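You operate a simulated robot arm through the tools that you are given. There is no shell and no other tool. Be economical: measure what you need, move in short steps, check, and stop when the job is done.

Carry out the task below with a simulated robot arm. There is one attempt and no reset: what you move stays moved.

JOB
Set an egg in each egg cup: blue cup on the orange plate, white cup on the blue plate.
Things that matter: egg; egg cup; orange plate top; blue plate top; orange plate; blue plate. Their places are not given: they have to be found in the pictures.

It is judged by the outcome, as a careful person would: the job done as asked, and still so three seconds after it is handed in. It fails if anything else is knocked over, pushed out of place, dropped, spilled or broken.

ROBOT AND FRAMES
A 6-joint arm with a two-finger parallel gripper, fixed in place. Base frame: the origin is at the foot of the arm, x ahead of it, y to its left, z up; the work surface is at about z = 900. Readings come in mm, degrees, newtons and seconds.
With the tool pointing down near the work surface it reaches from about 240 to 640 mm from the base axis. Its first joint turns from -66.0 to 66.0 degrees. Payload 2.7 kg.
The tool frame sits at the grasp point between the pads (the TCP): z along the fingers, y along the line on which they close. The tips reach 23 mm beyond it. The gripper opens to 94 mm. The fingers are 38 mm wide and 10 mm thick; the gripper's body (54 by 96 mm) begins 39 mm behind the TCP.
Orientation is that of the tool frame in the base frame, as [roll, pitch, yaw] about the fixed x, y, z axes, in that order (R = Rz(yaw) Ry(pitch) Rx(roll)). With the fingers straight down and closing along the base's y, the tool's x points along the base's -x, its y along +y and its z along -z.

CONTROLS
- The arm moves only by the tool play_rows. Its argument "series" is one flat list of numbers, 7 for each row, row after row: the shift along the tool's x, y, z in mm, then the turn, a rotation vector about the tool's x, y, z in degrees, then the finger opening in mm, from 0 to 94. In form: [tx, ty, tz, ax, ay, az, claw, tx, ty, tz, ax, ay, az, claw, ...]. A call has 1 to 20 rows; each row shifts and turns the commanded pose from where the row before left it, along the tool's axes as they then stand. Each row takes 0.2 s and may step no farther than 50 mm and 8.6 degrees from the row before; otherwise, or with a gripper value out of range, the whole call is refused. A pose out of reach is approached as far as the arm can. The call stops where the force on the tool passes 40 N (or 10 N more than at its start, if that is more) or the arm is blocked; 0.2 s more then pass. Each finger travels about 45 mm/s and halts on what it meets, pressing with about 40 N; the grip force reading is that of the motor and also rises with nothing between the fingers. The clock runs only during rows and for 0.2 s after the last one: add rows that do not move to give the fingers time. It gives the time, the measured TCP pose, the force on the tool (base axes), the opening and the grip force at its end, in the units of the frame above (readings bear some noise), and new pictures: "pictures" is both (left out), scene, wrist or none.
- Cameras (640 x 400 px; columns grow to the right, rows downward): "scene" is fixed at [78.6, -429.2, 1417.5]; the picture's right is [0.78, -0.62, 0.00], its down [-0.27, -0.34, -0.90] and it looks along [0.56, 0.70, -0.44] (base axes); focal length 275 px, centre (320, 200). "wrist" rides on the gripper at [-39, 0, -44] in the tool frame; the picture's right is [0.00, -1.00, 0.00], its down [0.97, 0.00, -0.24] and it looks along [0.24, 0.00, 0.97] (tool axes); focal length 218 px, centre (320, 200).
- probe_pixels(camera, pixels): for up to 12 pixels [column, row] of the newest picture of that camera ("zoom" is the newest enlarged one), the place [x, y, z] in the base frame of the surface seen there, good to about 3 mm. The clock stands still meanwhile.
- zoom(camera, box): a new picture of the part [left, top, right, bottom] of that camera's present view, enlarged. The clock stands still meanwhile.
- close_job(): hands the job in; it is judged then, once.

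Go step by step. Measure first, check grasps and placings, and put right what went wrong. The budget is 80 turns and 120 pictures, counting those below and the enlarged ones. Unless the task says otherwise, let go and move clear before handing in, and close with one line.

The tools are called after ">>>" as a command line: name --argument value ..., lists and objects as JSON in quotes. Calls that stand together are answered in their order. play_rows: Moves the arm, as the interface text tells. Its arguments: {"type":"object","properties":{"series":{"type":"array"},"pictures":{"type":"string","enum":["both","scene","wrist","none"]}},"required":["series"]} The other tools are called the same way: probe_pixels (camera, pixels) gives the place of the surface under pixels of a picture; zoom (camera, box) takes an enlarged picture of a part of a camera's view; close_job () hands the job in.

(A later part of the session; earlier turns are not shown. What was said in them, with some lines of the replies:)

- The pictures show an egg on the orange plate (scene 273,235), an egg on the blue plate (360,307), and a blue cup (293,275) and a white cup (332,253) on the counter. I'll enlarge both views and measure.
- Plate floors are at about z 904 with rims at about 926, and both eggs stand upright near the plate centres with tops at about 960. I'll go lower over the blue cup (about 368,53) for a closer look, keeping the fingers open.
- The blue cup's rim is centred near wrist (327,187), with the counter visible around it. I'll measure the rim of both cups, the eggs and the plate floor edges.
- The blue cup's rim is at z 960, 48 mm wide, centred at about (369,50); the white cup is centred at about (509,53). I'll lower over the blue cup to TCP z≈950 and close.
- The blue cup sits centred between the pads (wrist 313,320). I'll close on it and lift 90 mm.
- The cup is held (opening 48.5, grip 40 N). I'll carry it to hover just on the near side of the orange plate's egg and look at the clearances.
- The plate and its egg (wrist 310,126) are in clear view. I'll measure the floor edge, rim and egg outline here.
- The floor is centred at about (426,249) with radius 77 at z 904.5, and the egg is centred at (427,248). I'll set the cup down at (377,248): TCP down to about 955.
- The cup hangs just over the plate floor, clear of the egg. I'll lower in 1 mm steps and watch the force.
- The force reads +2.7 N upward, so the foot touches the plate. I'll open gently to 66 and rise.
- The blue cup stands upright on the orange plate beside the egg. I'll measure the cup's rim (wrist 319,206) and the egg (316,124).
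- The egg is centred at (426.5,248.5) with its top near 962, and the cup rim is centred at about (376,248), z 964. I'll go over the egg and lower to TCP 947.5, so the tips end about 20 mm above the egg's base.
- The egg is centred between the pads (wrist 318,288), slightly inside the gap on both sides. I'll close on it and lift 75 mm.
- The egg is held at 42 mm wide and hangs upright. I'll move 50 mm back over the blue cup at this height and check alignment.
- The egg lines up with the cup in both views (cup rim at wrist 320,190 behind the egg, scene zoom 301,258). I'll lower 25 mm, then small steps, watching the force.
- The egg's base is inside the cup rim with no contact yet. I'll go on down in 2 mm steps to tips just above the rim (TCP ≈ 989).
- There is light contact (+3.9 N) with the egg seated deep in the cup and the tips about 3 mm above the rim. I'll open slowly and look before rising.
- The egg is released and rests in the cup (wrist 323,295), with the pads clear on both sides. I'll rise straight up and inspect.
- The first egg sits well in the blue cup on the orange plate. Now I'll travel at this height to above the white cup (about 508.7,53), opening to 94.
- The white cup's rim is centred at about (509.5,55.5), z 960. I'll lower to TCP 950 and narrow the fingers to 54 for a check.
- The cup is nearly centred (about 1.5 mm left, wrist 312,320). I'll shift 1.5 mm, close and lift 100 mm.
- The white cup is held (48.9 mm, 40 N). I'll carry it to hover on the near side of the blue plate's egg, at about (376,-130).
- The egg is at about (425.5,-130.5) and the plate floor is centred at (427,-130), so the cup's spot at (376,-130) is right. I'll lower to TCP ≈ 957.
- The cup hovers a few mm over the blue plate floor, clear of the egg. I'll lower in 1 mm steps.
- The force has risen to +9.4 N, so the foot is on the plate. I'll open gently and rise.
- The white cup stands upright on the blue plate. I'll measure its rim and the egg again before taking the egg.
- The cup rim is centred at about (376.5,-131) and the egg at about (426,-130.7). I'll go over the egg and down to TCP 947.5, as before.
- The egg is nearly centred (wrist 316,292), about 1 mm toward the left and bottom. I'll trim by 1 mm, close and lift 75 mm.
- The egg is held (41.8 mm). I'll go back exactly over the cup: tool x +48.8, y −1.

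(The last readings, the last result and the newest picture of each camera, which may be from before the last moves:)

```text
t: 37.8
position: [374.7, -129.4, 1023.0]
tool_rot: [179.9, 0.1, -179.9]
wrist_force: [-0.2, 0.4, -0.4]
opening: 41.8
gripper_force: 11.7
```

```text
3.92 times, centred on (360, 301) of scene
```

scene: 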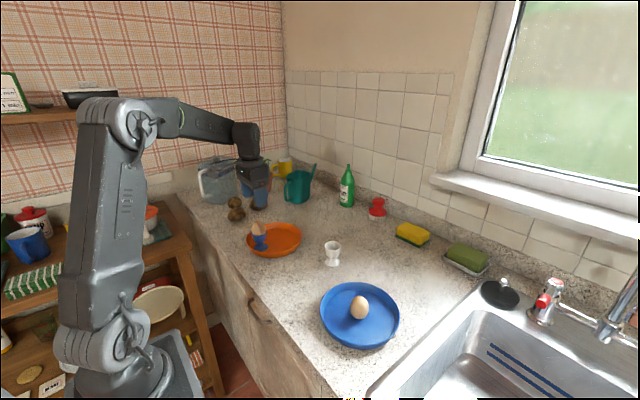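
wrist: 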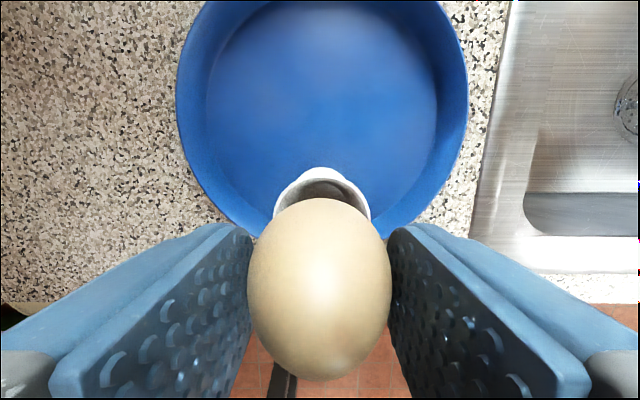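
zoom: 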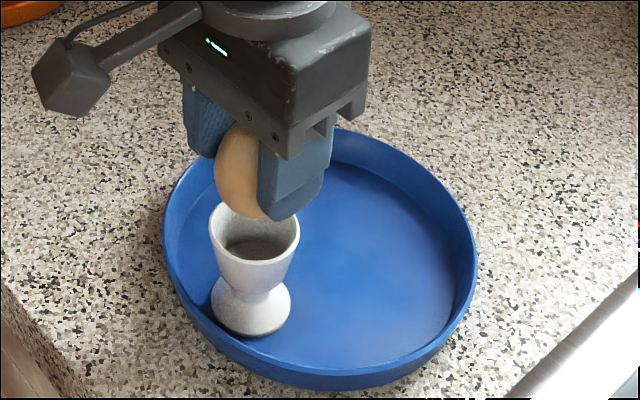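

The egg hangs centred over the cup, perhaps 1 mm toward the base. I'll trim that and lower 24 mm.

>>> play_rows --series '[-1, 0, 10, 0, 0, 0, 36, 0, 0, 8, 0, 0, 0, 36, 0, 0, 4, 0, 0, 0, 36, 0, 0, 2, 0, 0, 0, 36, 0, 0, 0, 0, 0, 0, 36]' --pictures "none"

>>> zoom --camera "scene" --box '[305, 250, 415, 352]'

```text
t: 39.0
position: [377.9, -129.4, 997.7]
tool_rot: [179.8, 0.1, -179.9]
wrist_force: [0.2, -0.2, -0.2]
opening: 41.8
gripper_force: 11.5
```

```text
3.92 times, centred on (360, 301) of scene
```

zoom: 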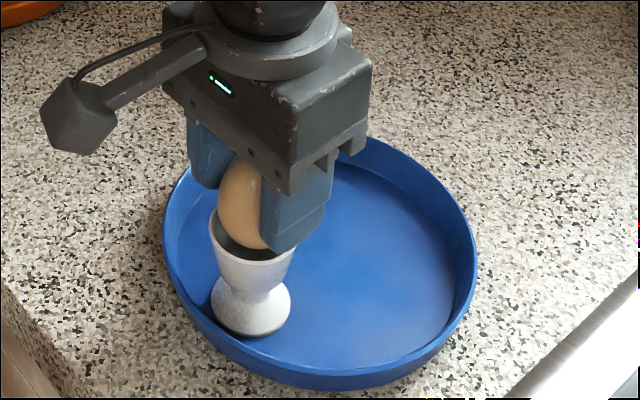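

The egg's base is in the cup with no contact. I'll lower a further 7 mm in small steps, as with the first one.

>>> play_rows --series '[0, 0, 2, 0, 0, 0, 36, 0, 0, 2, 0, 0, 0, 36, 0, 0, 1.5, 0, 0, 0, 36, 0, 0, 1.5, 0, 0, 0, 36, 0, 0, 0, 0, 0, 0, 36]' --pictures "wrist"

>>> zoom --camera "scene" --box '[305, 250, 415, 352]'

```text
t: 40.2
position: [377.3, -130.1, 991.1]
tool_rot: [180.0, 0.2, -179.9]
wrist_force: [0.2, -0.8, 1.6]
opening: 41.9
gripper_force: 12.2
```

wrist: 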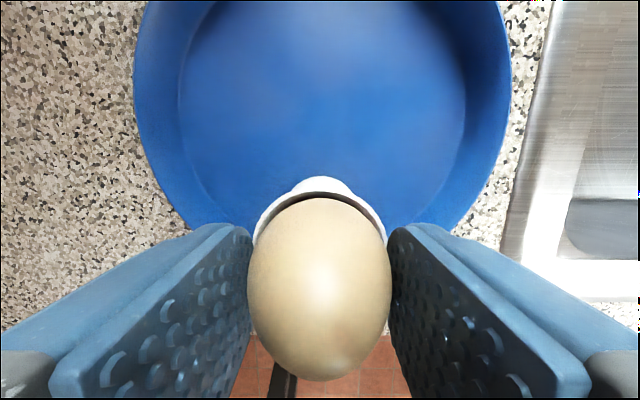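

```text
3.92 times, centred on (360, 301) of scene
```

zoom: 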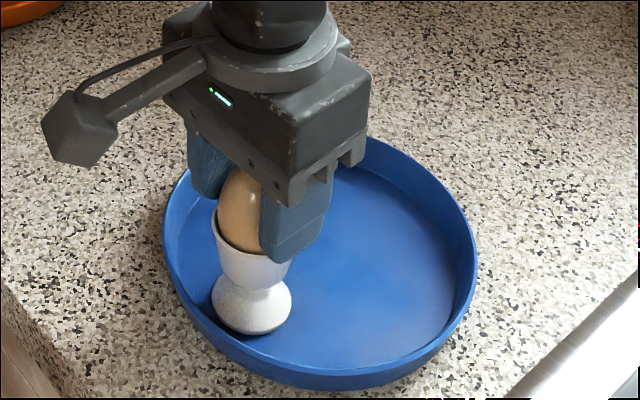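

The force is +1.6 N and the egg is well down in the cup, at the same depth as the first. I'll open slowly, then rise.

>>> play_rows --series '[0, 0, 0.7, 0, 0, 0, 36, 0, 0, 0, 0, 0, 0, 42, 0, 0, 0, 0, 0, 0, 44, 0, 0, 0, 0, 0, 0, 47, 0, 0, 0, 0, 0, 0, 50, 0, 0, 0, 0, 0, 0, 56, 0, 0, 0, 0, 0, 0, 64, 0, 0, 0, 0, 0, 0, 64]' --pictures "wrist"

```text
t: 42.0
position: [378.0, -129.7, 991.9]
tool_rot: [179.8, 0.1, -179.9]
wrist_force: [0.1, -0.5, -0.4]
opening: 64.0
gripper_force: 0.0
```

wrist: 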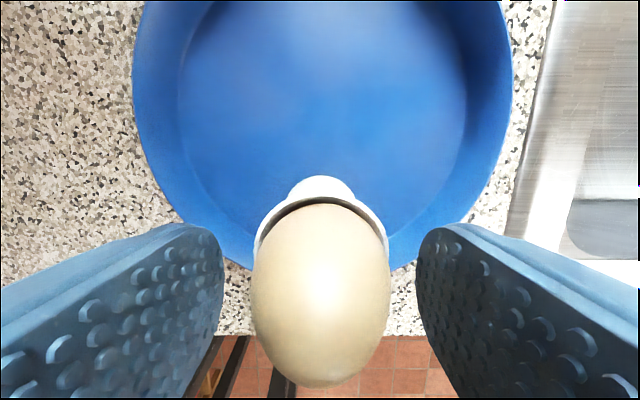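

The egg rests in the white cup (wrist 321,293) with the pads clear. I'll rise and inspect everything.

>>> play_rows --series '[0, 0, -10, 0, 0, 0, 64, 0, 0, -30, 0, 0, 0, 64, 0, 0, -45, 0, 0, 0, 64, 0, 0, -45, 0, 0, 0, 64, 0, 0, -45, 0, 0, 0, 64, 0, 0, 0, 0, 0, 0, 64]' --pictures "both"

>>> zoom --camera "scene" --box '[220, 200, 420, 352]'

```text
t: 43.4
position: [377.1, -129.8, 1168.5]
tool_rot: [179.9, 0.1, -179.8]
wrist_force: [-1.4, 0.1, -0.3]
opening: 64.0
gripper_force: 0.2
```

scene: 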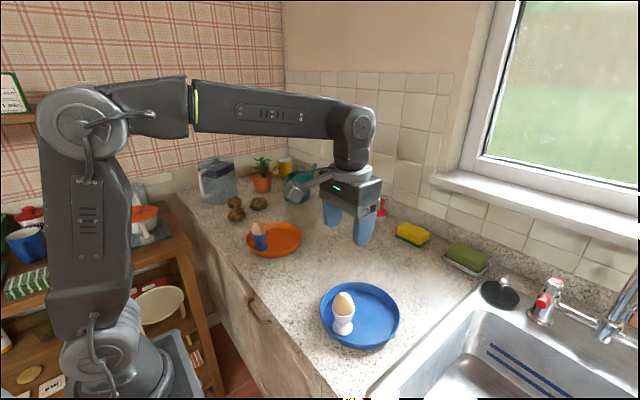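
wrist: 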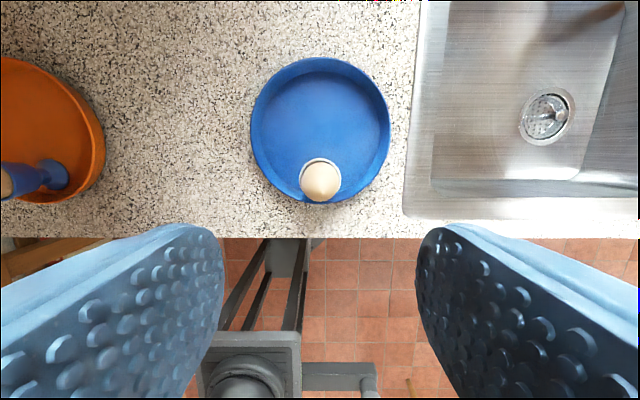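

```text
2.63 times, centred on (320, 276) of scene
```

zoom: 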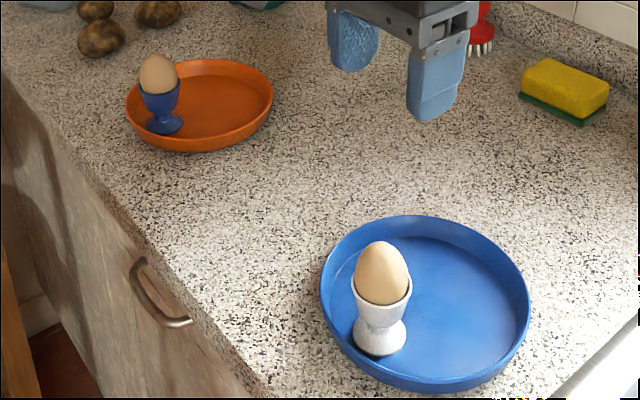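

Both cups stand upright with an egg seated in each (zoom 160,75 on the orange plate and 381,275 on the blue plate). The arm is clear, so I'm handing in.

>>> close_job

```text
The job is handed in.
```

The job is done and handed in: the blue cup stands on the orange plate and the white cup on the blue plate, each holding an egg, and nothing else was disturbed.
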